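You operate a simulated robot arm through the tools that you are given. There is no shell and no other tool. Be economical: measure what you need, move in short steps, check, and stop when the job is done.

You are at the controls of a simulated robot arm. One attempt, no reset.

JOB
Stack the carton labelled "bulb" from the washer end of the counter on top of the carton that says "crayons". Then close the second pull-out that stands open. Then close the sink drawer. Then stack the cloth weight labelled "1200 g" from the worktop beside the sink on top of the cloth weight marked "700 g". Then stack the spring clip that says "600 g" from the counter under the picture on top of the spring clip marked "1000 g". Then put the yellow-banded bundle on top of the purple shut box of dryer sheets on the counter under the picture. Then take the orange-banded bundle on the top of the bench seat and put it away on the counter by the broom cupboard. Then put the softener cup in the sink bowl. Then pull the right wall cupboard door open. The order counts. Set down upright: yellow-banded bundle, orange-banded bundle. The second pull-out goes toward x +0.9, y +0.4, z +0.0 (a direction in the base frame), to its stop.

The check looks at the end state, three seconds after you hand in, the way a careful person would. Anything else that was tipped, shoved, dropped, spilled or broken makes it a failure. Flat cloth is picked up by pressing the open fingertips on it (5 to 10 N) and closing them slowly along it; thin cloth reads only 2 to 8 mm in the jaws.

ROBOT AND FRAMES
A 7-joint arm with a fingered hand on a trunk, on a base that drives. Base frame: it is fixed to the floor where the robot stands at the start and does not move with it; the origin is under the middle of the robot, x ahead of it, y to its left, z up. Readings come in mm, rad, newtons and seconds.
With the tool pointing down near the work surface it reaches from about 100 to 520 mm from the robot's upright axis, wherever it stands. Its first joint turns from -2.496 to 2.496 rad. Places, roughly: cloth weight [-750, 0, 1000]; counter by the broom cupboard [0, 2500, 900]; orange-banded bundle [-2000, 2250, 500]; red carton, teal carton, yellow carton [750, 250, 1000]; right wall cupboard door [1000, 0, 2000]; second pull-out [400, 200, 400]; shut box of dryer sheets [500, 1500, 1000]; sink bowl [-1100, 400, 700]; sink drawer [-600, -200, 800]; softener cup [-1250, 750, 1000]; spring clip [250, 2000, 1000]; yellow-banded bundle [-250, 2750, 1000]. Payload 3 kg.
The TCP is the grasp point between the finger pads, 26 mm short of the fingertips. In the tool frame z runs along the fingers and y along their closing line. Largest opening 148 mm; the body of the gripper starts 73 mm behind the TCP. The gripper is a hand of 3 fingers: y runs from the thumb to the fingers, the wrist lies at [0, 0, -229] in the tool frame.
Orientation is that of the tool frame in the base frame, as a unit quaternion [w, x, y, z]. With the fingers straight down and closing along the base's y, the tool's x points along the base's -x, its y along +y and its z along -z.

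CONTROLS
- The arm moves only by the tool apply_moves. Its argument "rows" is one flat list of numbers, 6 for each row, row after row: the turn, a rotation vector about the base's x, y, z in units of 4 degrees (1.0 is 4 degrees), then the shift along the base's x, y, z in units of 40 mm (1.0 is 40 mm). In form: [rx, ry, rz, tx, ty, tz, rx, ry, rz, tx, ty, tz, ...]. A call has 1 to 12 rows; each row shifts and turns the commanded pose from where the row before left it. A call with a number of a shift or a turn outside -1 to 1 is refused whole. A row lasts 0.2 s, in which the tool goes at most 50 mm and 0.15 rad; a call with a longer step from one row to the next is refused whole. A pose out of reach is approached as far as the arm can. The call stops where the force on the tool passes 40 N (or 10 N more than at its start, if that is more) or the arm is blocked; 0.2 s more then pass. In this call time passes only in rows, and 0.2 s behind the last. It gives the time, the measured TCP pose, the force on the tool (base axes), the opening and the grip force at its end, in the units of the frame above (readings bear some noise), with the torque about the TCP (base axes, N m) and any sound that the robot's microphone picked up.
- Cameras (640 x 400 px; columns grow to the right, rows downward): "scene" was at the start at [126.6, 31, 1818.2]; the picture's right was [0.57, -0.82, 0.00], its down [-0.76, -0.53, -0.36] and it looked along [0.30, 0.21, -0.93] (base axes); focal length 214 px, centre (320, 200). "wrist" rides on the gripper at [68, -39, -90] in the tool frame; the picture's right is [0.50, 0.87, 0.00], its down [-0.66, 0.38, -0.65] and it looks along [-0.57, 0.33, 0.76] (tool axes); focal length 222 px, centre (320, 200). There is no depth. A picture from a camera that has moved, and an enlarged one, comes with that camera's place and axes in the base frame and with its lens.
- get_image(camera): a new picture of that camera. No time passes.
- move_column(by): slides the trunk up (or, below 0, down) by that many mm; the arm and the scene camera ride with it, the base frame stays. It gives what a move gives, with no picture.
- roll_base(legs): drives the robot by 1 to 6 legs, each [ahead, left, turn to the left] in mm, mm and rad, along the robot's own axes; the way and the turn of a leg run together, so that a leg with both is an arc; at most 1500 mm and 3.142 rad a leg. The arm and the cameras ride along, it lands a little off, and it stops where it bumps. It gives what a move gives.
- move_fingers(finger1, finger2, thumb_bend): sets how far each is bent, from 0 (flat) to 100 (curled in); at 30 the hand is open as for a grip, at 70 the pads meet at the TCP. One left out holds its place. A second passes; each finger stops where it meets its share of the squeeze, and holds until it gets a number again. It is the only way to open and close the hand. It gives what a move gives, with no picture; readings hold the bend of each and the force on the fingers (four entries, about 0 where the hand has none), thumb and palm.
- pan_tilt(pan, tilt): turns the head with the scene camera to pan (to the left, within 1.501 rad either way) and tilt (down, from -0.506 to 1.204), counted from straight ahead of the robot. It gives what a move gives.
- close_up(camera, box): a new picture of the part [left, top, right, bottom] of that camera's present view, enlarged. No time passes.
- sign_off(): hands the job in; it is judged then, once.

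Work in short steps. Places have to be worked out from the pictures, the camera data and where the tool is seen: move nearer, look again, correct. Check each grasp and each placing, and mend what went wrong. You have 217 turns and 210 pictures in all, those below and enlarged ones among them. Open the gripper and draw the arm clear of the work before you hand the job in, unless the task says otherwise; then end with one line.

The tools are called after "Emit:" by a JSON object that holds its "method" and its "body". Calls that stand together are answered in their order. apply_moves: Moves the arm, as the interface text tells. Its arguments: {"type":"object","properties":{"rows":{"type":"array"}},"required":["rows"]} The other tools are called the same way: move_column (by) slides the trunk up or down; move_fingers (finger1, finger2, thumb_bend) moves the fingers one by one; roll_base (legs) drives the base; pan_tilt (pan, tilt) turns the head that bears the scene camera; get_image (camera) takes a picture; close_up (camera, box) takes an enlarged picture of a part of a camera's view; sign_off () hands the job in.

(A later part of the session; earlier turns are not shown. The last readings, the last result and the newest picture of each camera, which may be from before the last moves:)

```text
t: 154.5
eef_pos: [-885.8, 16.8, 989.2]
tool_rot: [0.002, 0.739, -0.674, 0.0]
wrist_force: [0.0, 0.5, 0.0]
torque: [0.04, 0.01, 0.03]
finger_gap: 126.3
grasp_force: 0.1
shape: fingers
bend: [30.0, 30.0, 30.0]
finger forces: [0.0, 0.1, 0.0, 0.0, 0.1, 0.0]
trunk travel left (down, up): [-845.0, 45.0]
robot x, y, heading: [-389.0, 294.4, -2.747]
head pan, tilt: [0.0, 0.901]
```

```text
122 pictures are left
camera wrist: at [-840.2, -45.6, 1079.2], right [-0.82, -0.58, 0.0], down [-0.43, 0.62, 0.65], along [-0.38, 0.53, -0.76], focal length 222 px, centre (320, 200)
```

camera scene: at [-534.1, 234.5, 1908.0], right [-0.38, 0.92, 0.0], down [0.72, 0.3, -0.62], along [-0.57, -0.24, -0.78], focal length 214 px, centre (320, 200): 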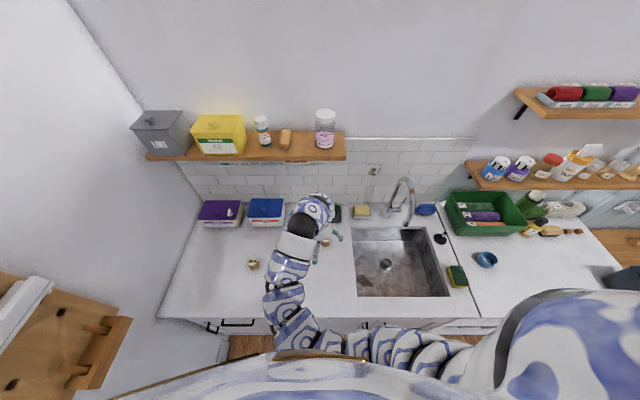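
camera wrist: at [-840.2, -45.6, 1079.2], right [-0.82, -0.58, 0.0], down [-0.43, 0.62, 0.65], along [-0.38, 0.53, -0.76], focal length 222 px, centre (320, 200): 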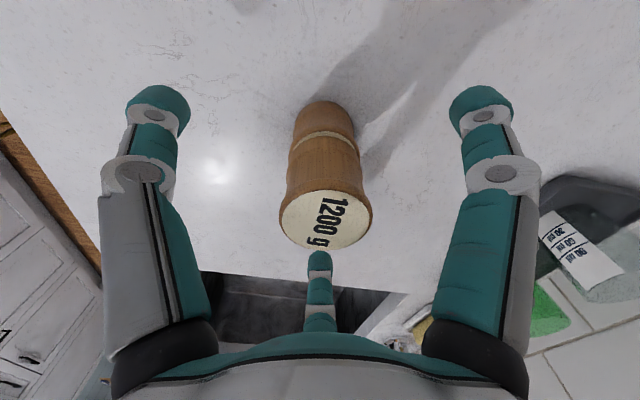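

Stack stands. Lift clear, back away, drive along the aisle to the clips and turn to face the counter.

Emit:
{"method": "apply_moves", "body": {"rows": [0, 0, 0, 0, 0, 0.95, 0, 0, 0, 0, 0, 0.95, 0, 0, 0, 0, 0, 0.95, 0, 0, 0, 0, 0, 0.6]}}

Emit:
{"method": "close_up", "body": {"camera": "wrist", "box": [240, 50, 400, 150]}}

Emit:
{"method": "roll_base", "body": {"legs": [[-330, 0, 0], [0, -1000, 0], [0, 0, 3.1]]}}

Emit:
{"method": "pan_tilt", "body": {"pan": 0.5, "tilt": 0.8}}

Emit:
{"method": "get_image", "body": {"camera": "scene"}}

```text
t: 155.5
eef_pos: [-885.4, 16.8, 1128.5]
tool_rot: [0.0, 0.74, -0.673, -0.001]
wrist_force: [0.1, 0.2, -0.4]
torque: [0.01, -0.01, 0.01]
finger_gap: 126.9
grasp_force: 0.0
shape: fingers
bend: [30.0, 30.0, 30.0]
finger forces: [0.1, 0.1, 0.0, 0.1, 0.0, 0.1]
trunk travel left (down, up): [-845.0, 45.0]
robot x, y, heading: [-389.8, 297.4, -2.743]
head pan, tilt: [0.0, 0.901]
```

```text
4.00 times, centred on (320, 100) of wrist
camera zoom: at [-840.6, -45.5, 1218.3], right [-0.82, -0.58, 0.0], down [-0.44, 0.62, 0.65], along [-0.38, 0.53, -0.76], focal length 888 px, centre (320, 600)
```

zoom: 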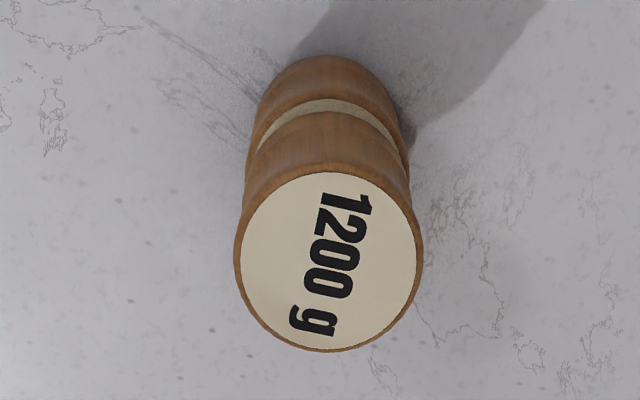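

```text
t: 169.7
eef_pos: [44.0, 1599.3, 1128.8]
tool_rot: [0.0, 0.687, 0.726, 0.002]
wrist_force: [0.0, 0.0, -0.2]
torque: [0.01, -0.02, 0.03]
finger_gap: 126.5
grasp_force: 0.1
shape: fingers
bend: [30.0, 30.0, 30.0]
finger forces: [0.1, 0.0, 0.1, 0.0, 0.0, 0.1]
trunk travel left (down, up): [-845.0, 45.0]
robot x, y, heading: [-462.1, 1339.1, 0.352]
head pan, tilt: [0.0, 0.901]
```

```text
t: 170.6
eef_pos: [45.4, 1599.9, 1128.1]
tool_rot: [0.001, 0.687, 0.727, 0.002]
wrist_force: [0.1, 0.4, 0.3]
torque: [-0.03, -0.02, -0.01]
finger_gap: 126.4
grasp_force: 0.0
shape: fingers
bend: [30.0, 30.0, 30.0]
finger forces: [0.1, 0.0, 0.0, 0.1, 0.0, 0.0]
trunk travel left (down, up): [-845.0, 45.0]
robot x, y, heading: [-463.6, 1341.9, 0.363]
head pan, tilt: [0.499, 0.799]
```

```text
120 pictures are left
camera scene: at [-332.6, 1427.0, 1916.0], right [0.75, -0.66, 0.0], down [-0.47, -0.54, -0.7], along [0.46, 0.53, -0.72], focal length 214 px, centre (320, 200)
```

scene: 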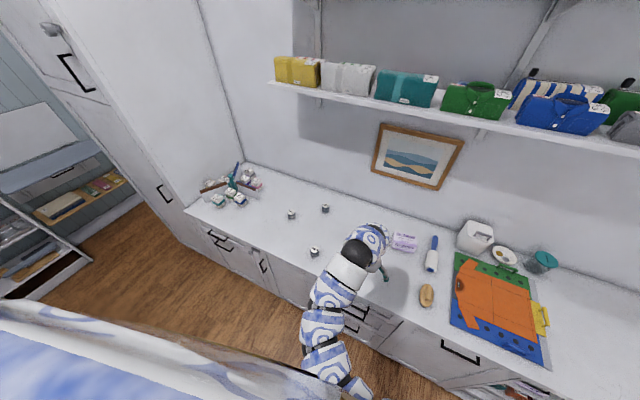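

Three spring clips are visible at left; zoom in to read them.

Emit:
{"method": "close_up", "body": {"camera": "scene", "box": [264, 185, 360, 265]}}

Emit:
{"method": "close_up", "body": {"camera": "scene", "box": [190, 150, 286, 220]}}

Emit:
{"method": "get_image", "body": {"camera": "wrist"}}

```text
5.00 times, centred on (312, 225) of scene
camera zoom: at [-332.6, 1427.0, 1916.0], right [0.75, -0.66, 0.0], down [-0.47, -0.54, -0.7], along [0.46, 0.53, -0.72], focal length 1072 px, centre (360, 75)
```

zoom: 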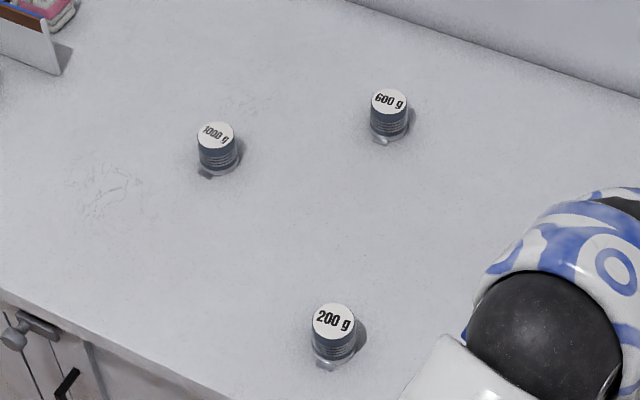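

```text
5.71 times, centred on (238, 185) of scene
camera zoom: at [-332.6, 1427.0, 1916.0], right [0.75, -0.66, 0.0], down [-0.47, -0.54, -0.7], along [0.46, 0.53, -0.72], focal length 1226 px, centre (789, 286)
```

zoom: 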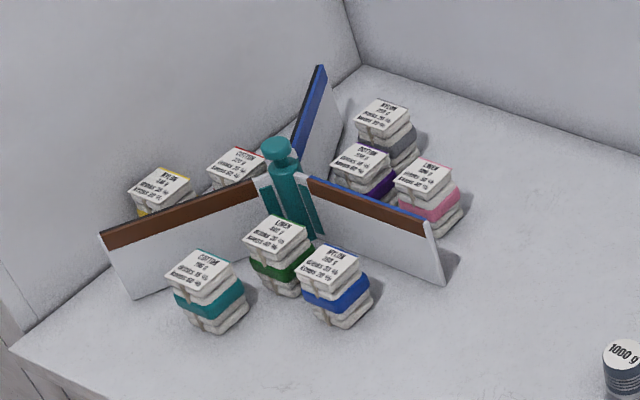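

```text
117 pictures are left
camera wrist: at [1.8, 1665.4, 1217.9], right [0.84, 0.55, 0.0], down [0.41, -0.63, 0.65], along [0.36, -0.55, -0.76], focal length 222 px, centre (320, 200)
```

wrist: 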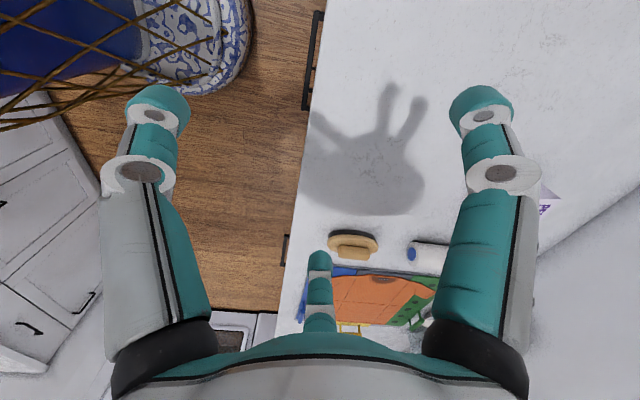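

600 g ≈(276,2070), 1000 g ≈(82,2168), each ~50 mm tall. Drive closer to reach both.

Emit:
{"method": "roll_base", "body": {"legs": [[0, 465, 0], [180, 0, 0]]}}

Emit:
{"method": "pan_tilt", "body": {"pan": 0.1, "tilt": 1.0}}

Emit:
{"method": "get_image", "body": {"camera": "scene"}}

Emit:
{"method": "get_image", "body": {"camera": "wrist"}}

```text
t: 174.5
eef_pos: [54.2, 2095.8, 1128.5]
tool_rot: [0.001, 0.687, 0.726, 0.001]
wrist_force: [-0.1, -0.3, 0.5]
torque: [-0.01, 0.03, -0.03]
finger_gap: 126.7
grasp_force: 0.0
shape: fingers
bend: [30.0, 30.0, 30.0]
finger forces: [0.0, 0.0, 0.1, 0.0, 0.0, 0.0]
trunk travel left (down, up): [-845.0, 45.0]
robot x, y, heading: [-450.2, 1836.1, 0.359]
head pan, tilt: [0.499, 0.799]
```

```text
t: 175.3
eef_pos: [53.3, 2095.6, 1128.5]
tool_rot: [0.002, 0.687, 0.727, 0.001]
wrist_force: [-0.1, 0.8, 0.2]
torque: [0.0, 0.01, -0.02]
finger_gap: 126.7
grasp_force: 0.0
shape: fingers
bend: [30.0, 30.0, 30.0]
finger forces: [0.0, 0.1, 0.1, 0.1, 0.1, 0.0]
trunk travel left (down, up): [-845.0, 45.0]
robot x, y, heading: [-452.7, 1830.6, 0.357]
head pan, tilt: [0.099, 1.0]
```

```text
116 pictures are left
camera scene: at [-315.0, 1893.0, 1900.9], right [0.44, -0.9, 0.0], down [-0.76, -0.37, -0.54], along [0.49, 0.24, -0.84], focal length 214 px, centre (320, 200)
```

scene: 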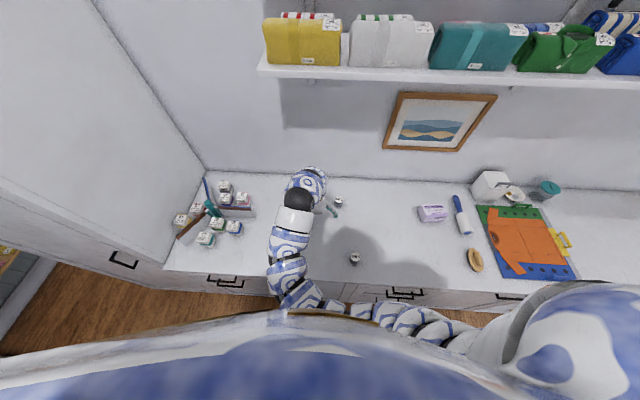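

```text
115 pictures are left
camera wrist: at [10.0, 2161.0, 1217.8], right [0.84, 0.55, 0.0], down [0.41, -0.63, 0.65], along [0.36, -0.55, -0.76], focal length 222 px, centre (320, 200)
```

wrist: 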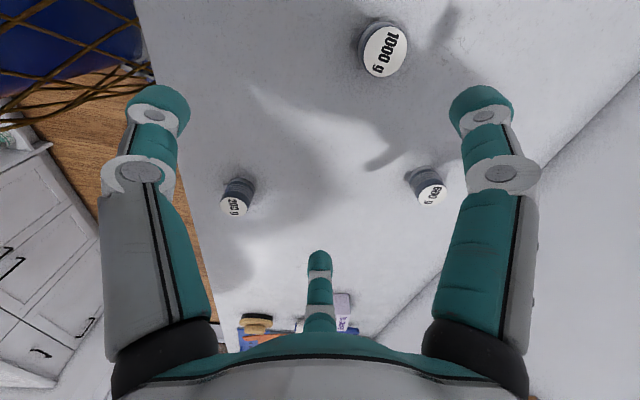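

Robot is at max closeness (n≈313). Try extending to above the 600 g clip while lowering to z≈1018.

Emit:
{"method": "apply_moves", "body": {"rows": [0, 0, 0, 0.91, -0.095, -0.458, 0, 0, 0, 0.91, -0.095, -0.458, 0, 0, 0, 0.91, -0.095, -0.458, 0, 0, 0, 0.91, -0.095, -0.458, 0, 0, 0, 0.91, -0.095, -0.458, 0, 0, 0, 0.91, -0.095, -0.458]}}

Emit:
{"method": "get_image", "body": {"camera": "wrist"}}

```text
t: 176.8
eef_pos: [272.3, 2071.7, 1015.6]
tool_rot: [-0.001, 0.687, 0.726, 0.001]
wrist_force: [-0.2, -0.9, -0.5]
torque: [-0.04, 0.05, -0.02]
finger_gap: 126.7
grasp_force: 0.1
shape: fingers
bend: [30.0, 30.0, 30.0]
finger forces: [0.0, 0.0, 0.0, 0.1, 0.0, 0.0]
trunk travel left (down, up): [-845.0, 45.0]
robot x, y, heading: [-450.1, 1836.9, 0.357]
head pan, tilt: [0.099, 1.0]
```

```text
114 pictures are left
camera wrist: at [229.1, 2138.2, 1105.3], right [0.84, 0.55, 0.0], down [0.41, -0.63, 0.65], along [0.36, -0.55, -0.76], focal length 222 px, centre (320, 200)
```

wrist: 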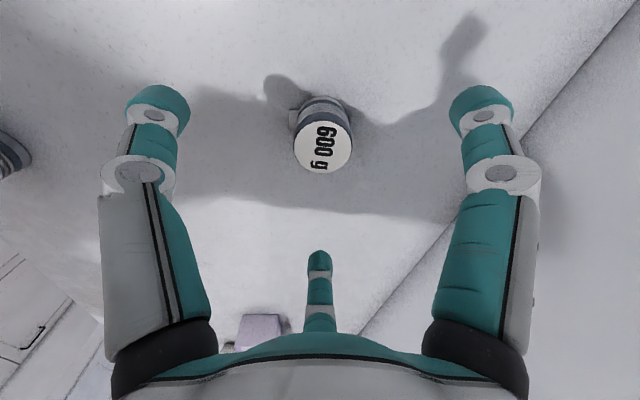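

Reached; the clip is nearly centred. Zoom to see its shape before gripping.

Emit:
{"method": "close_up", "body": {"camera": "wrist", "box": [270, 80, 380, 190]}}

```text
3.64 times, centred on (325, 135) of wrist
camera zoom: at [229.1, 2138.2, 1105.3], right [0.84, 0.55, 0.0], down [0.41, -0.63, 0.65], along [0.36, -0.55, -0.76], focal length 808 px, centre (302, 436)
```

zoom: 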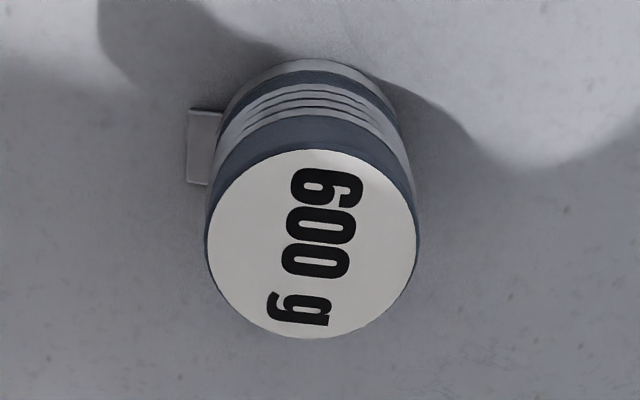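

A small tab sticks out at the clip's base (az≈213°). Turn the tool −30° so it lies between digits, correct, and descend to z≈952.

Emit:
{"method": "apply_moves", "body": {"rows": [0, 0, -1, 0, 0.07, 0, 0, 0, -1, 0.02, 0, 0, 0, 0, -1, 0, 0, 0, 0, 0, -1, 0, 0, 0, 0, 0, -1, 0, 0, 0, 0, 0, -1, 0, 0, 0, 0, 0, -1, 0, 0, 0, 0, 0, -0.5, 0, 0, 0, 0, 0, 0, 0, 0, -0.8, 0, 0, 0, 0, 0, -0.8]}}

Emit:
{"method": "get_image", "body": {"camera": "wrist"}}

```text
t: 178.9
eef_pos: [272.8, 2075.7, 954.2]
tool_rot: [0.002, 0.852, 0.524, 0.001]
wrist_force: [-0.4, -0.5, -0.4]
torque: [0.02, -0.01, -0.05]
finger_gap: 126.5
grasp_force: 0.1
shape: fingers
bend: [30.0, 30.0, 30.0]
finger forces: [0.1, 0.0, 0.0, 0.1, 0.1, 0.0]
trunk travel left (down, up): [-845.0, 45.0]
robot x, y, heading: [-451.9, 1835.0, 0.354]
head pan, tilt: [0.099, 1.0]
```

```text
112 pictures are left
camera wrist: at [267.7, 2153.6, 1044.3], right [1.0, 0.06, 0.0], down [0.04, -0.75, 0.66], along [0.04, -0.65, -0.76], focal length 222 px, centre (320, 200)
```

wrist: 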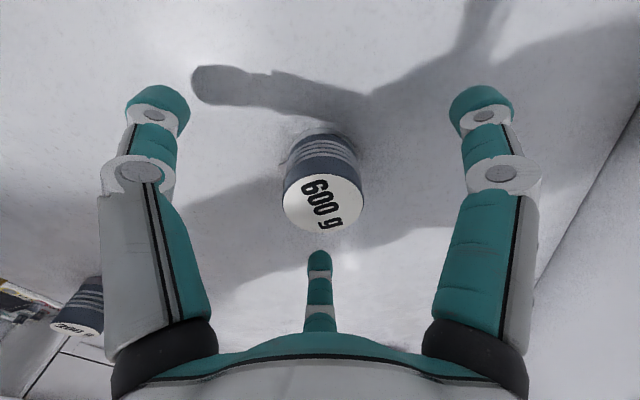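

Tab is now between digits. Grip.

Emit:
{"method": "move_fingers", "body": {"finger1": 70, "finger2": 70, "thumb_bend": 70}}

Emit:
{"method": "apply_moves", "body": {"rows": [0, 0, 0, 0, 0, 0.5, 0, 0, 0, 0, 0, 0.9, 0, 0, 0, 0, 0, 0.7]}}

Emit:
{"method": "get_image", "body": {"camera": "wrist"}}

```text
t: 179.9
eef_pos: [272.1, 2075.8, 954.7]
tool_rot: [0.001, 0.852, 0.523, 0.001]
wrist_force: [0.7, 0.6, 0.6]
torque: [0.0, 0.02, -0.04]
finger_gap: 31.8
grasp_force: 15.7
shape: fingers
bend: [58.0, 58.0, 63.0]
finger forces: [10.1, 10.0, 0.1, 0.0, 11.7, 0.1]
trunk travel left (down, up): [-845.0, 45.0]
robot x, y, heading: [-451.0, 1836.3, 0.353]
head pan, tilt: [0.099, 1.0]
```

```text
t: 180.8
eef_pos: [272.4, 2075.0, 1039.3]
tool_rot: [0.001, 0.852, 0.524, 0.001]
wrist_force: [-0.6, -0.3, -0.9]
torque: [0.01, 0.0, -0.01]
finger_gap: 31.7
grasp_force: 15.9
shape: fingers
bend: [58.0, 58.0, 63.0]
finger forces: [10.3, 10.1, 0.0, 0.0, 11.4, 0.1]
trunk travel left (down, up): [-845.0, 45.0]
robot x, y, heading: [-452.8, 1835.1, 0.353]
head pan, tilt: [0.099, 1.0]
```

```text
111 pictures are left
camera wrist: at [267.8, 2153.5, 1129.1], right [1.0, 0.06, 0.0], down [0.04, -0.75, 0.66], along [0.04, -0.65, -0.76], focal length 222 px, centre (320, 200)
```

wrist: 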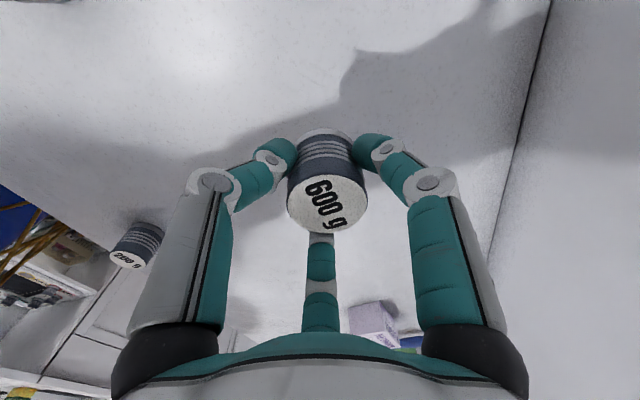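

Move above the 1000 g clip and compare.

Emit:
{"method": "apply_moves", "body": {"rows": [0, 0, 0, -0.806, 0.394, 0, 0, 0, 0, -0.806, 0.394, 0, 0, 0, 0, -0.806, 0.394, 0, 0, 0, 0, -0.806, 0.394, 0, 0, 0, 0, -0.806, 0.394, 0, 0, 0, 0, -0.806, 0.394, 0]}}

Emit:
{"method": "close_up", "body": {"camera": "wrist", "box": [256, 80, 416, 180]}}

```text
t: 182.2
eef_pos: [78.7, 2170.5, 1038.0]
tool_rot: [0.003, 0.852, 0.524, 0.003]
wrist_force: [-0.4, -0.1, -1.9]
torque: [-0.02, 0.02, 0.02]
finger_gap: 31.7
grasp_force: 15.3
shape: fingers
bend: [58.0, 58.0, 63.0]
finger forces: [10.2, 9.8, 0.1, 0.0, 11.3, 0.0]
trunk travel left (down, up): [-845.0, 45.0]
robot x, y, heading: [-452.5, 1833.6, 0.359]
head pan, tilt: [0.099, 1.0]
```

```text
4.00 times, centred on (336, 130) of wrist
camera zoom: at [73.1, 2248.7, 1128.4], right [1.0, 0.06, 0.0], down [0.04, -0.75, 0.66], along [0.04, -0.65, -0.76], focal length 888 px, centre (256, 480)
```

zoom: 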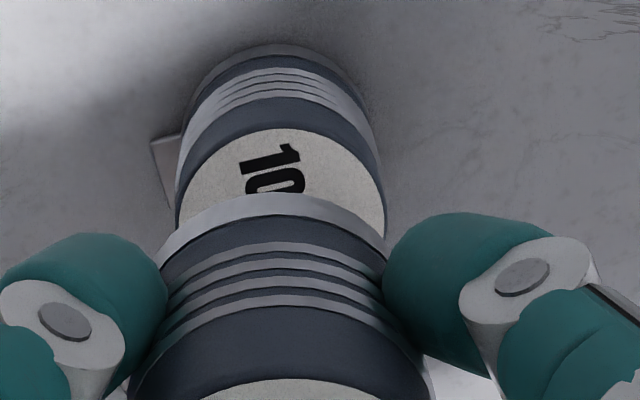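

Offset ≈(2.7,−2.4). Correct and lower to near contact.

Emit:
{"method": "apply_moves", "body": {"rows": [0, 0, 0, 0.068, -0.06, -0.4, 0, 0, 0, 0, 0, -0.25]}}

Emit:
{"method": "close_up", "body": {"camera": "wrist", "box": [256, 80, 416, 180]}}

```text
t: 182.8
eef_pos: [81.7, 2167.1, 1012.0]
tool_rot: [0.001, 0.851, 0.524, 0.001]
wrist_force: [0.2, -0.5, -1.7]
torque: [-0.03, 0.0, 0.02]
finger_gap: 31.3
grasp_force: 15.7
shape: fingers
bend: [58.0, 58.0, 63.0]
finger forces: [10.1, 9.9, 0.0, 0.0, 11.2, 0.0]
trunk travel left (down, up): [-845.0, 45.0]
robot x, y, heading: [-459.1, 1836.1, 0.36]
head pan, tilt: [0.099, 1.0]
```

```text
4.00 times, centred on (336, 130) of wrist
camera zoom: at [76.9, 2245.9, 1102.6], right [1.0, 0.06, 0.0], down [0.04, -0.75, 0.65], along [0.04, -0.65, -0.76], focal length 888 px, centre (256, 480)
```

zoom: 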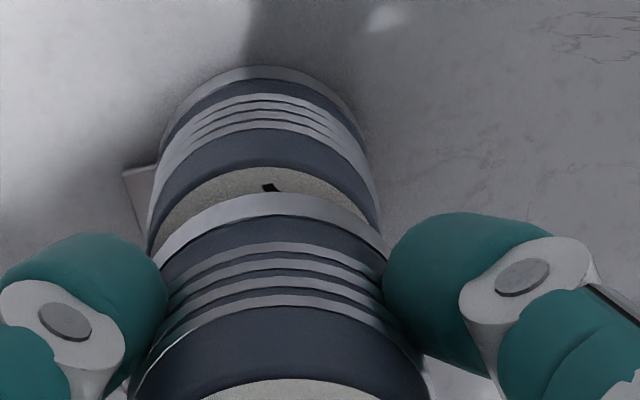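

Shift ~2 mm in +y and lower to contact.

Emit:
{"method": "apply_moves", "body": {"rows": [0, 0, 0, -0.02, 0.055, -0.1, 0, 0, 0, 0, 0, -0.06]}}

Emit:
{"method": "close_up", "body": {"camera": "wrist", "box": [256, 80, 416, 180]}}

```text
t: 183.3
eef_pos: [80.5, 2169.8, 1007.3]
tool_rot: [0.002, 0.852, 0.524, 0.001]
wrist_force: [-0.7, -0.2, -1.1]
torque: [0.01, 0.01, 0.02]
finger_gap: 31.4
grasp_force: 15.3
shape: fingers
bend: [58.0, 58.0, 63.0]
finger forces: [10.1, 9.9, 0.1, 0.0, 11.2, 0.1]
trunk travel left (down, up): [-845.0, 45.0]
robot x, y, heading: [-452.3, 1833.9, 0.357]
head pan, tilt: [0.099, 1.0]
```

```text
4.00 times, centred on (336, 130) of wrist
camera zoom: at [76.4, 2248.3, 1095.9], right [1.0, 0.05, 0.0], down [0.04, -0.75, 0.66], along [0.04, -0.65, -0.76], focal length 888 px, centre (256, 480)
```

zoom: 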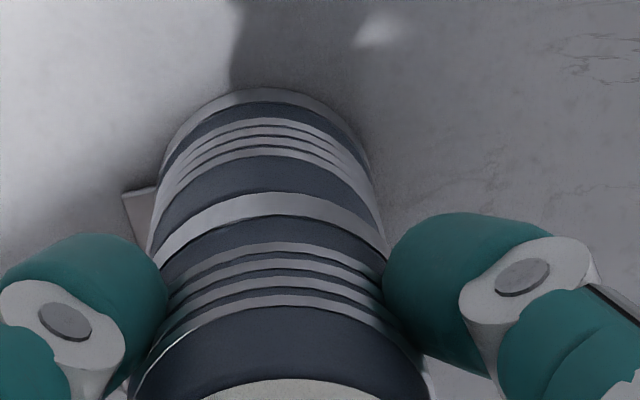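

Well aligned; lower further to feel contact.

Emit:
{"method": "apply_moves", "body": {"rows": [0, 0, 0, 0, 0, -0.05, 0, 0, 0, 0, 0, -0.05]}}

```text
t: 183.9
eef_pos: [79.4, 2169.9, 1003.0]
tool_rot: [0.001, 0.852, 0.524, 0.002]
wrist_force: [0.3, 0.7, 2.0]
torque: [-0.01, -0.05, 0.0]
finger_gap: 31.7
grasp_force: 16.3
shape: fingers
bend: [58.0, 58.0, 63.0]
finger forces: [10.2, 9.9, 0.0, 0.0, 11.6, 0.0]
trunk travel left (down, up): [-845.0, 45.0]
robot x, y, heading: [-454.0, 1836.3, 0.361]
head pan, tilt: [0.099, 1.0]
```

Light contact (+3 N). Check and release.

Emit:
{"method": "close_up", "body": {"camera": "wrist", "box": [256, 80, 416, 180]}}

Emit:
{"method": "move_fingers", "body": {"finger1": 52, "finger2": 52, "thumb_bend": 55}}

Emit:
{"method": "move_fingers", "body": {"finger1": 30, "finger2": 30, "thumb_bend": 30}}

Emit:
{"method": "get_image", "body": {"camera": "wrist"}}

```text
4.00 times, centred on (336, 130) of wrist
camera zoom: at [75.7, 2248.4, 1092.4], right [1.0, 0.06, 0.0], down [0.04, -0.76, 0.65], along [0.04, -0.65, -0.76], focal length 888 px, centre (256, 480)
```

zoom: 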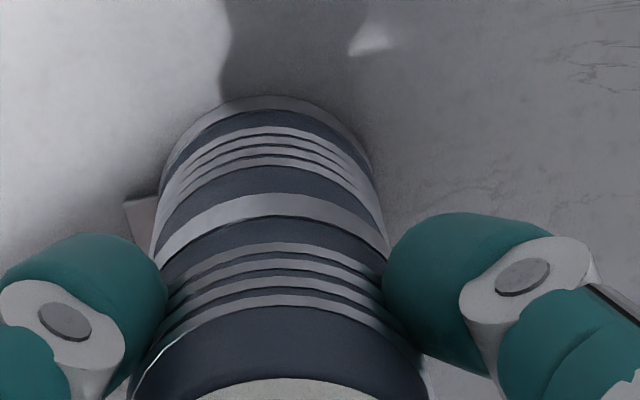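

```text
t: 184.9
eef_pos: [80.9, 2169.0, 1002.7]
tool_rot: [0.002, 0.851, 0.524, 0.001]
wrist_force: [-0.2, -0.5, 0.2]
torque: [0.01, -0.01, -0.02]
finger_gap: 50.3
grasp_force: 0.0
shape: fingers
bend: [52.0, 52.0, 55.0]
finger forces: [0.0, 0.0, 0.0, 0.0, 0.1, 0.1]
trunk travel left (down, up): [-845.0, 45.0]
robot x, y, heading: [-452.2, 1830.5, 0.354]
head pan, tilt: [0.099, 1.0]
```

```text
t: 185.9
eef_pos: [80.4, 2169.0, 1001.4]
tool_rot: [0.001, 0.852, 0.523, 0.001]
wrist_force: [-0.1, 0.4, 0.1]
torque: [0.02, -0.01, 0.0]
finger_gap: 126.7
grasp_force: 0.0
shape: fingers
bend: [30.0, 30.0, 30.0]
finger forces: [0.1, 0.0, 0.0, 0.1, 0.1, 0.0]
trunk travel left (down, up): [-845.0, 45.0]
robot x, y, heading: [-452.9, 1836.3, 0.358]
head pan, tilt: [0.099, 1.0]
```

```text
106 pictures are left
camera wrist: at [76.0, 2248.2, 1092.0], right [1.0, 0.06, 0.0], down [0.04, -0.75, 0.65], along [0.04, -0.65, -0.76], focal length 222 px, centre (320, 200)
```

wrist: 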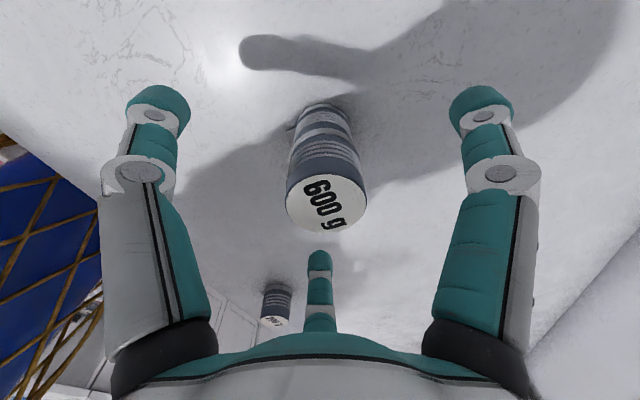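

Clips stacked. Lift, retract, and look at the bundle area.

Emit:
{"method": "apply_moves", "body": {"rows": [0, 0, 0, 0, 0, 0.95, 0, 0, 0, 0, 0, 0.95, 0, 0, 0, 0, 0, 0.95, 0, 0, 0, -0.9, -0.39, 0, 0, 0, 0, -0.9, -0.39, 0, 0, 0, 0, -0.9, -0.39, 0, 0, 0, 0, -0.9, -0.39, 0, 0, 0, 0, -0.9, -0.39, 0]}}

Emit:
{"method": "pan_tilt", "body": {"pan": 0.9, "tilt": 0.9}}

Emit:
{"method": "get_image", "body": {"camera": "scene"}}

Emit:
{"method": "close_up", "body": {"camera": "scene", "box": [240, 90, 400, 190]}}

```text
t: 187.8
eef_pos: [-101.1, 2091.4, 1117.3]
tool_rot: [0.002, 0.852, 0.524, 0.002]
wrist_force: [0.3, -0.7, -0.5]
torque: [0.02, -0.03, -0.02]
finger_gap: 126.7
grasp_force: 0.1
shape: fingers
bend: [30.0, 30.0, 30.0]
finger forces: [0.1, 0.0, 0.0, 0.0, 0.1, 0.0]
trunk travel left (down, up): [-845.0, 45.0]
robot x, y, heading: [-452.8, 1832.1, 0.361]
head pan, tilt: [0.099, 1.0]
```

```text
t: 188.9
eef_pos: [-100.4, 2092.8, 1116.2]
tool_rot: [0.002, 0.852, 0.523, 0.002]
wrist_force: [-0.1, 0.0, -0.2]
torque: [-0.02, 0.01, -0.01]
finger_gap: 126.6
grasp_force: 0.0
shape: fingers
bend: [30.0, 30.0, 30.0]
finger forces: [0.0, 0.0, 0.1, 0.0, 0.0, 0.1]
trunk travel left (down, up): [-845.0, 45.0]
robot x, y, heading: [-453.6, 1835.6, 0.361]
head pan, tilt: [0.901, 0.901]
```

```text
105 pictures are left
camera scene: at [-354.6, 1933.9, 1908.1], right [0.95, -0.31, 0.0], down [-0.24, -0.75, -0.62], along [0.19, 0.59, -0.78], focal length 214 px, centre (320, 200)
```

scene: 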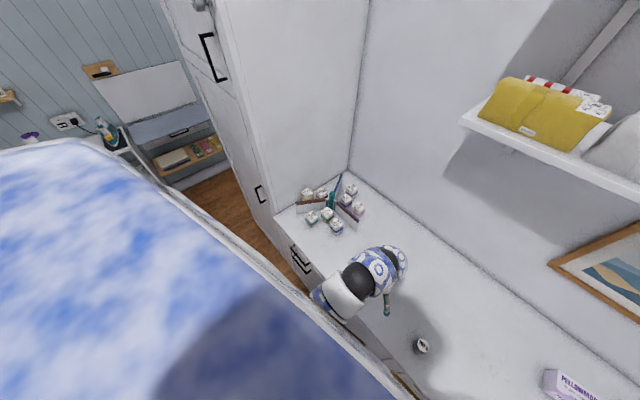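

```text
4.00 times, centred on (320, 140) of scene
camera zoom: at [-354.6, 1933.9, 1908.1], right [0.95, -0.31, 0.0], down [-0.24, -0.75, -0.62], along [0.19, 0.59, -0.78], focal length 858 px, centre (320, 440)
```

zoom: 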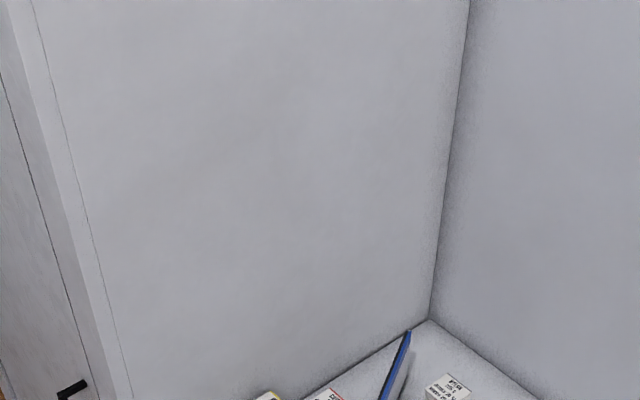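

Zoom on the bundles.

Emit:
{"method": "close_up", "body": {"camera": "scene", "box": [284, 168, 380, 240]}}

```text
5.56 times, centred on (332, 204) of scene
camera zoom: at [-354.6, 1933.9, 1908.1], right [0.95, -0.31, 0.0], down [-0.24, -0.75, -0.62], along [0.19, 0.59, -0.78], focal length 1192 px, centre (253, 178)
```

zoom: 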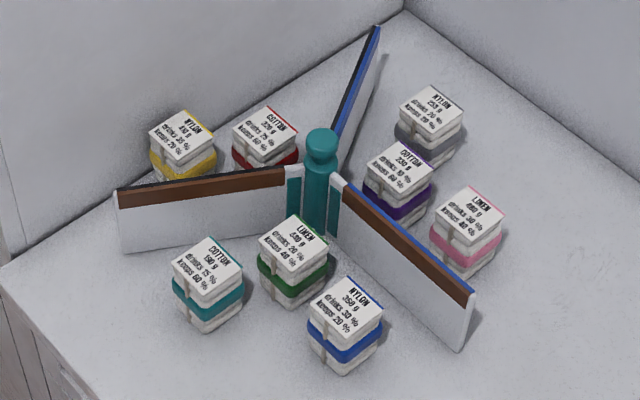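

The yellow bundle sits near the cupboard wall behind a ~100 mm-high divider wing. Drive left toward it for a closer wrist view.

Emit:
{"method": "roll_base", "body": {"legs": [[0, 400, 0]]}}

Emit:
{"method": "get_image", "body": {"camera": "wrist"}}

Emit:
{"method": "pan_tilt", "body": {"pan": 0.5, "tilt": 1.1}}

Emit:
{"method": "get_image", "body": {"camera": "scene"}}

```text
t: 191.4
eef_pos: [-239.8, 2468.3, 1116.5]
tool_rot: [0.003, 0.852, 0.523, 0.001]
wrist_force: [-0.8, 0.5, 0.3]
torque: [0.01, -0.03, 0.02]
finger_gap: 126.6
grasp_force: 0.0
shape: fingers
bend: [30.0, 30.0, 30.0]
finger forces: [0.0, 0.1, 0.0, 0.0, 0.0, 0.0]
trunk travel left (down, up): [-845.0, 45.0]
robot x, y, heading: [-593.7, 2212.0, 0.355]
head pan, tilt: [0.901, 0.901]
```

```text
102 pictures are left
camera wrist: at [-244.1, 2547.3, 1206.3], right [1.0, 0.05, 0.0], down [0.04, -0.75, 0.66], along [0.04, -0.65, -0.76], focal length 222 px, centre (320, 200)
```

wrist: 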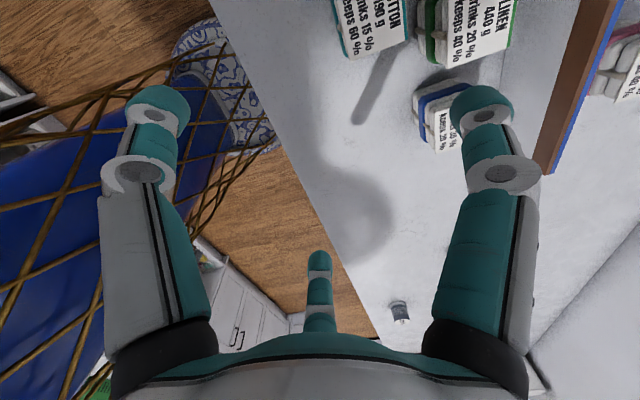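

```text
t: 192.2
eef_pos: [-240.1, 2468.2, 1116.9]
tool_rot: [0.001, 0.852, 0.523, 0.002]
wrist_force: [-0.1, 0.7, 0.2]
torque: [-0.03, 0.02, 0.01]
finger_gap: 126.7
grasp_force: 0.1
shape: fingers
bend: [30.0, 30.0, 30.0]
finger forces: [0.1, 0.1, 0.1, 0.0, 0.1, 0.1]
trunk travel left (down, up): [-845.0, 45.0]
robot x, y, heading: [-593.3, 2211.3, 0.354]
head pan, tilt: [0.499, 1.1]
```

```text
101 pictures are left
camera scene: at [-475.9, 2286.2, 1894.3], right [0.75, -0.66, 0.0], down [-0.58, -0.67, -0.45], along [0.3, 0.34, -0.89], focal length 214 px, centre (320, 200)
```

scene: 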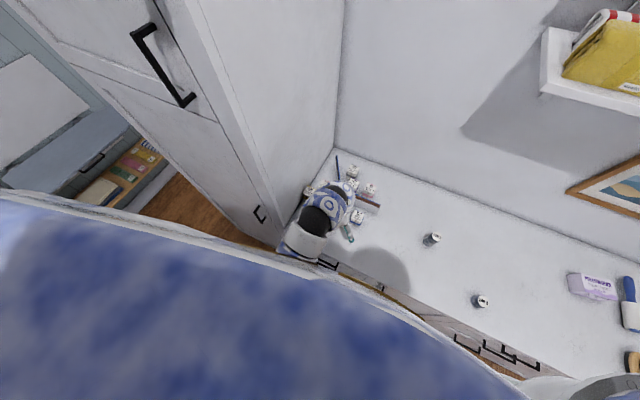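

The wrist camera faces away. Rotate the tool +140° (thumb toward −t) while shifting right, to look at the bundle and prepare the grasp yaw.

Emit:
{"method": "apply_moves", "body": {"rows": [0, 0, 1, 0.124, -0.287, 0, 0, 0, 1, 0.124, -0.287, 0, 0, 0, 1, 0.124, -0.287, 0, 0, 0, 1, 0.124, -0.287, 0, 0, 0, 1, 0.124, -0.287, 0, 0, 0, 1, 0.124, -0.287, 0, 0, 0, 1, 0.124, -0.287, 0, 0, 0, 1, 0.124, -0.287, 0, 0, 0, 1, 0.124, -0.287, 0, 0, 0, 1, 0.124, -0.287, 0, 0, 0, 1, 0.124, -0.287, 0, 0, 0, 1, 0.124, -0.287, 0]}}

Emit:
{"method": "apply_moves", "body": {"rows": [0, 0, 1, 0, 0, 0, 0, 0, 1, 0, 0, 0, 0, 0, 1, 0, 0, 0, 0, 0, 1, 0, 0, 0, 0, 0, 1, 0, 0, 0, 0, 0, 1, 0, 0, 0, 0, 0, 1, 0, 0, 0, 0, 0, 1, 0, 0, 0, 0, 0, 1, 0, 0, 0, 0, 0, 1, 0, 0, 0, 0, 0, 1, 0, 0, 0, 0, 0, 1, 0, 0, 0]}}

Emit:
{"method": "apply_moves", "body": {"rows": [0, 0, 1, 0, 0, 0, 0, 0, 1, 0, 0, 0, 0, 0, 1, 0, 0, 0, 0, 0, 1, 0, 0, 0, 0, 0, 1, 0, 0, 0, 0, 0, 1, 0, 0, 0, 0, 0, 1, 0, 0, 0, 0, 0, 1, 0, 0, 0, 0, 0, 1, 0, 0, 0, 0, 0, 1, 0, 0, 0, 0, 0, 1, 0, 0, 0]}}

Emit:
{"method": "get_image", "body": {"camera": "wrist"}}

Emit:
{"method": "close_up", "body": {"camera": "scene", "box": [280, 140, 400, 240]}}

```text
t: 194.8
eef_pos: [-155.2, 2361.4, 1104.7]
tool_rot: [0.001, 0.566, 0.824, -0.001]
wrist_force: [-0.2, 0.8, 0.4]
torque: [0.0, -0.02, -0.02]
finger_gap: 126.8
grasp_force: 0.0
shape: fingers
bend: [30.0, 30.0, 30.0]
finger forces: [0.1, 0.0, 0.1, 0.0, 0.0, 0.0]
out of reach, approached as far as the arm can: row 6, 7, 8, 9, 10, 11, 12
trunk travel left (down, up): [-845.0, 45.0]
robot x, y, heading: [-589.3, 2211.1, 0.35]
head pan, tilt: [0.499, 1.1]
```

```text
t: 197.4
eef_pos: [-154.6, 2362.2, 1104.9]
tool_rot: [-0.001, 0.181, 0.984, 0.0]
wrist_force: [-0.1, -0.6, -0.3]
torque: [0.01, -0.02, -0.04]
finger_gap: 127.0
grasp_force: 0.2
shape: fingers
bend: [30.0, 30.0, 30.0]
finger forces: [0.1, 0.0, 0.0, 0.0, 0.0, 0.0]
trunk travel left (down, up): [-845.0, 45.0]
robot x, y, heading: [-593.8, 2211.3, 0.356]
head pan, tilt: [0.499, 1.1]
```

```text
t: 199.8
eef_pos: [-155.2, 2361.6, 1104.3]
tool_rot: [-0.001, -0.201, 0.98, 0.002]
wrist_force: [0.3, 0.7, -0.2]
torque: [0.01, 0.02, 0.0]
finger_gap: 126.8
grasp_force: 0.0
shape: fingers
bend: [30.0, 30.0, 30.0]
finger forces: [0.0, 0.0, 0.1, 0.0, 0.0, 0.0]
trunk travel left (down, up): [-845.0, 45.0]
robot x, y, heading: [-594.5, 2212.0, 0.353]
head pan, tilt: [0.499, 1.1]
```

```text
100 pictures are left
camera wrist: at [-201.6, 2299.5, 1194.2], right [-0.8, 0.6, 0.0], down [0.46, 0.6, 0.65], along [0.39, 0.52, -0.76], focal length 222 px, centre (320, 200)
```

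wrist: 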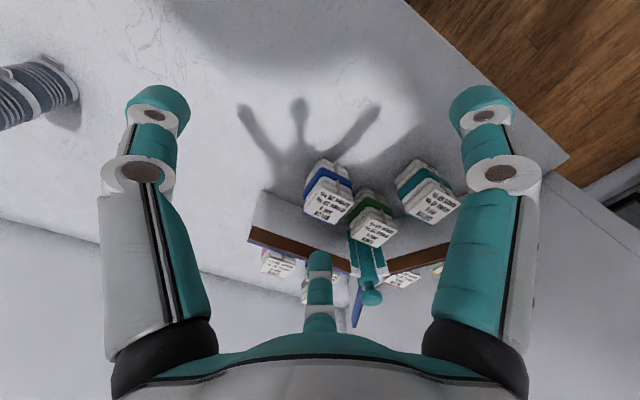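

```text
4.00 times, centred on (340, 190) of scene
camera zoom: at [-475.8, 2286.0, 1894.3], right [0.75, -0.66, 0.0], down [-0.59, -0.67, -0.45], along [0.3, 0.34, -0.89], focal length 858 px, centre (240, 240)
```

zoom: 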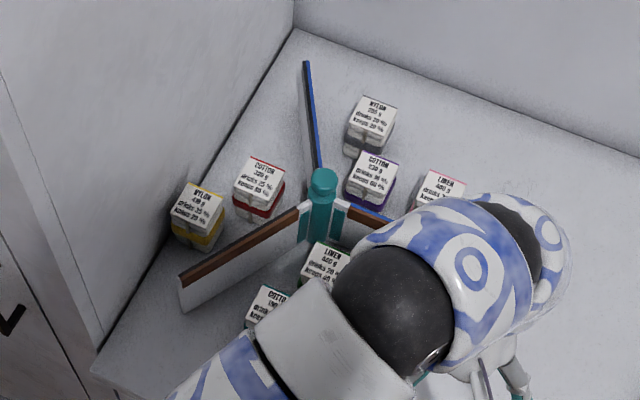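

Wrist yaw works. Move the hand above the yellow bundle (staying at z≈1104, above the divider) for a close look.

Emit:
{"method": "apply_moves", "body": {"rows": [0, 0, 0, -0.14, 0.87, 0, 0, 0, 0, -0.14, 0.87, 0, 0, 0, 0, -0.14, 0.87, 0, 0, 0, 0, -0.14, 0.87, 0, 0, 0, 0, -0.14, 0.87, 0, 0, 0, 0, -0.14, 0.87, 0, 0, 0, 0, -0.14, 0.87, 0, 0, 0, 0, -0.14, 0.87, 0]}}

Emit:
{"method": "get_image", "body": {"camera": "wrist"}}

Emit:
{"method": "close_up", "body": {"camera": "scene", "box": [270, 140, 390, 240]}}

```text
t: 201.7
eef_pos: [-200.7, 2640.7, 1102.4]
tool_rot: [-0.001, -0.2, 0.98, 0.003]
wrist_force: [0.3, -0.6, 0.0]
torque: [-0.02, 0.01, -0.05]
finger_gap: 126.5
grasp_force: 0.0
shape: fingers
bend: [30.0, 30.0, 30.0]
finger forces: [0.1, 0.0, 0.1, 0.0, 0.0, 0.0]
trunk travel left (down, up): [-845.0, 45.0]
robot x, y, heading: [-593.2, 2213.2, 0.359]
head pan, tilt: [0.499, 1.1]
```

```text
98 pictures are left
camera wrist: at [-246.7, 2578.6, 1193.5], right [-0.8, 0.6, 0.0], down [0.46, 0.6, 0.65], along [0.39, 0.53, -0.76], focal length 222 px, centre (320, 200)
```

wrist: 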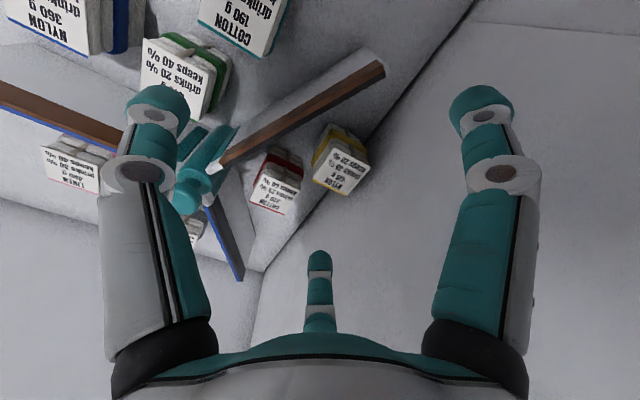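

```text
4.00 times, centred on (330, 190) of scene
camera zoom: at [-475.4, 2286.8, 1894.2], right [0.75, -0.66, 0.0], down [-0.59, -0.67, -0.45], along [0.3, 0.34, -0.89], focal length 858 px, centre (280, 240)
```

zoom: 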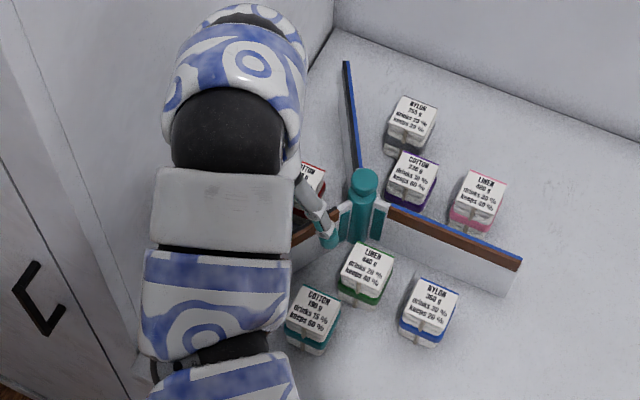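

Close-up on the yellow bundle in the wrist view.

Emit:
{"method": "close_up", "body": {"camera": "wrist", "box": [240, 100, 400, 210]}}

```text
3.64 times, centred on (320, 155) of wrist
camera zoom: at [-246.7, 2578.6, 1193.5], right [-0.8, 0.6, 0.0], down [0.46, 0.6, 0.65], along [0.39, 0.53, -0.76], focal length 808 px, centre (320, 364)
```

zoom: 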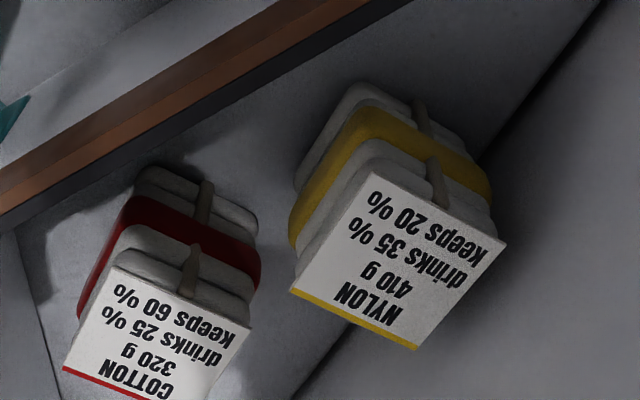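

Yellow bundle: centre ≈(-175,2716), top ≈967, aligned with the wall and nearly touching it; red neighbour is diagonal. Plan: TCP slightly to the room side. First test at height whether the palm clears the wall.

Emit:
{"method": "move_fingers", "body": {"finger1": 42, "finger2": 42, "thumb_bend": 32}}

Emit:
{"method": "apply_moves", "body": {"rows": [0, 0, 0, 0.4, 0.77, 0, 0, 0, 0, 0.2, 0.4, 0, 0, 0, 0, 0.1, 0.2, 0, 0, 0, 0, 0.1, 0.2, 0]}}

Emit:
{"method": "get_image", "body": {"camera": "wrist"}}

```text
t: 202.7
eef_pos: [-200.5, 2640.3, 1103.9]
tool_rot: [0.0, -0.2, 0.98, 0.0]
wrist_force: [-0.1, 0.1, -0.2]
torque: [0.01, -0.04, 0.01]
finger_gap: 105.6
grasp_force: 0.0
shape: fingers
bend: [42.0, 42.0, 32.0]
finger forces: [0.1, 0.0, 0.0, 0.0, 0.1, 0.1]
trunk travel left (down, up): [-845.0, 45.0]
robot x, y, heading: [-589.1, 2212.3, 0.352]
head pan, tilt: [0.499, 1.1]
```

```text
t: 203.7
eef_pos: [-167.3, 2694.9, 1106.1]
tool_rot: [-0.001, -0.198, 0.98, 0.003]
wrist_force: [-0.8, 0.1, -0.2]
torque: [0.01, 0.01, 0.0]
finger_gap: 105.3
grasp_force: 0.0
shape: fingers
bend: [42.0, 42.0, 32.0]
finger forces: [0.0, 0.0, 0.0, 0.0, 0.0, 0.0]
trunk travel left (down, up): [-845.0, 45.0]
robot x, y, heading: [-596.4, 2209.5, 0.353]
head pan, tilt: [0.499, 1.1]
```

```text
95 pictures are left
camera wrist: at [-213.8, 2634.0, 1195.3], right [-0.8, 0.6, 0.01], down [0.46, 0.6, 0.66], along [0.39, 0.53, -0.75], focal length 222 px, centre (320, 200)
```

wrist: 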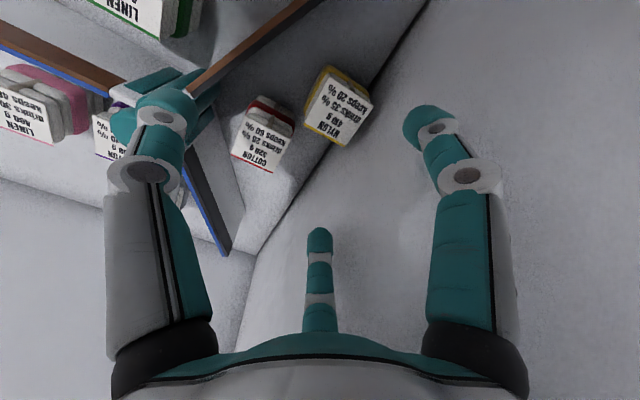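

No contact force so far. Probe 12 mm closer to the wall.

Emit:
{"method": "apply_moves", "body": {"rows": [0, 0, 0, -0.06, 0.14, 0, 0, 0, 0, -0.06, 0.14, 0]}}

Emit:
{"method": "close_up", "body": {"camera": "wrist", "box": [220, 50, 400, 170]}}

```text
t: 204.2
eef_pos: [-165.1, 2696.9, 1106.3]
tool_rot: [-0.002, -0.196, 0.981, 0.004]
wrist_force: [-1.0, -0.1, 0.6]
torque: [0.03, -0.01, 0.03]
finger_gap: 105.5
grasp_force: 0.1
shape: fingers
bend: [42.0, 42.0, 32.0]
finger forces: [0.0, 0.1, 0.0, 0.0, 0.0, 0.1]
trunk travel left (down, up): [-845.0, 45.0]
robot x, y, heading: [-592.2, 2211.1, 0.352]
head pan, tilt: [0.499, 1.1]
```

```text
3.33 times, centred on (310, 110) of wrist
camera zoom: at [-212.4, 2635.2, 1195.4], right [-0.79, 0.61, 0.01], down [0.46, 0.6, 0.66], along [0.39, 0.53, -0.75], focal length 740 px, centre (353, 500)
```

zoom: 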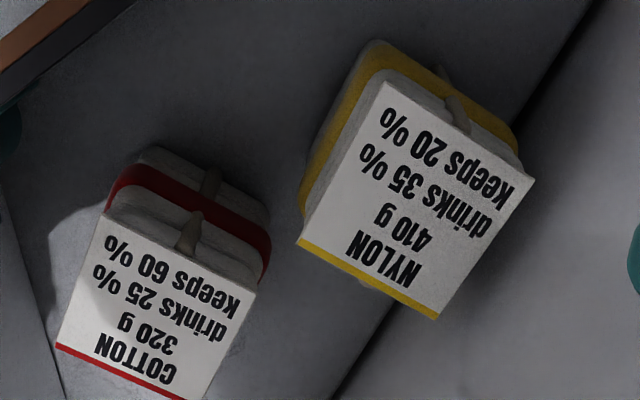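

The wrist tube blocks against the wall, so I'll lean the hand away: tilt 20° (fingers toward the wall), set narrower opening, and reposition.

Emit:
{"method": "move_fingers", "body": {"finger1": 44, "finger2": 44, "thumb_bend": 44}}

Emit:
{"method": "apply_moves", "body": {"rows": [0, 0, 0, 0.095, -0.475, 0, 0.918, 0.397, 0, 0, 0, 0, 0.918, 0.397, 0, 0, 0, 0, 0.918, 0.397, 0, 0, 0, 0, 0.918, 0.397, 0, 0, 0, 0, 0.918, 0.397, 0, 0, 0, 0]}}

Emit:
{"method": "get_image", "body": {"camera": "wrist"}}

```text
t: 205.2
eef_pos: [-165.2, 2697.7, 1106.7]
tool_rot: [-0.001, -0.195, 0.981, 0.006]
wrist_force: [-0.6, 0.3, -0.1]
torque: [0.0, -0.03, -0.02]
finger_gap: 82.6
grasp_force: 0.1
shape: fingers
bend: [44.0, 44.0, 44.0]
finger forces: [0.0, 0.0, 0.0, 0.0, 0.0, 0.0]
trunk travel left (down, up): [-845.0, 45.0]
robot x, y, heading: [-594.7, 2212.4, 0.345]
head pan, tilt: [0.499, 1.1]
```

```text
t: 206.7
eef_pos: [-170.0, 2694.2, 1105.4]
tool_rot: [-0.037, -0.197, 0.964, 0.172]
wrist_force: [0.0, -0.6, -0.1]
torque: [0.0, -0.03, -0.02]
finger_gap: 82.6
grasp_force: 0.1
shape: fingers
bend: [44.0, 44.0, 44.0]
finger forces: [0.0, 0.1, 0.0, 0.0, 0.0, 0.0]
trunk travel left (down, up): [-845.0, 45.0]
robot x, y, heading: [-594.7, 2214.1, 0.357]
head pan, tilt: [0.499, 1.1]
```

```text
93 pictures are left
camera wrist: at [-204.8, 2606.6, 1175.2], right [-0.78, 0.55, 0.3], down [0.55, 0.38, 0.74], along [0.29, 0.75, -0.6], focal length 222 px, centre (320, 200)
```

wrist: 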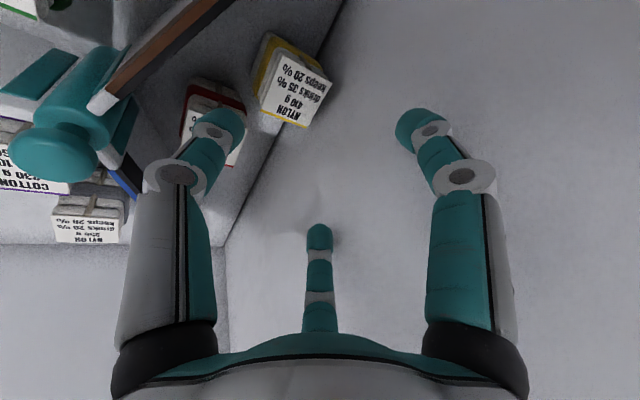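

Tilt of ~8° is enough and keeps the palm clear of the divider. Untilt 12° and descend partway.

Emit:
{"method": "apply_moves", "body": {"rows": [-0.918, -0.397, 0, 0, 0, 0, -0.918, -0.397, 0, 0, 0, 0, -0.918, -0.397, 0, 0, 0, 0, 0, 0, 0, 0, 0, -0.9, 0, 0, 0, 0, 0, -0.9]}}

Emit:
{"method": "get_image", "body": {"camera": "wrist"}}

```text
t: 207.8
eef_pos: [-170.9, 2694.9, 1030.7]
tool_rot: [-0.017, -0.2, 0.977, 0.07]
wrist_force: [-0.2, -0.4, -0.6]
torque: [0.0, 0.01, 0.03]
finger_gap: 82.4
grasp_force: 0.1
shape: fingers
bend: [44.0, 44.0, 44.0]
finger forces: [0.1, 0.0, 0.1, 0.1, 0.0, 0.0]
trunk travel left (down, up): [-845.0, 45.0]
robot x, y, heading: [-592.3, 2213.3, 0.357]
head pan, tilt: [0.499, 1.1]
```

```text
92 pictures are left
camera wrist: at [-211.3, 2621.9, 1114.7], right [-0.8, 0.59, 0.12], down [0.49, 0.52, 0.7], along [0.35, 0.62, -0.7], focal length 222 px, centre (320, 200)
```

wrist: 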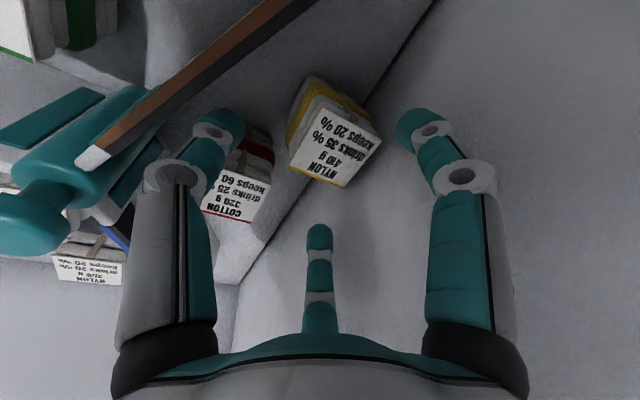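

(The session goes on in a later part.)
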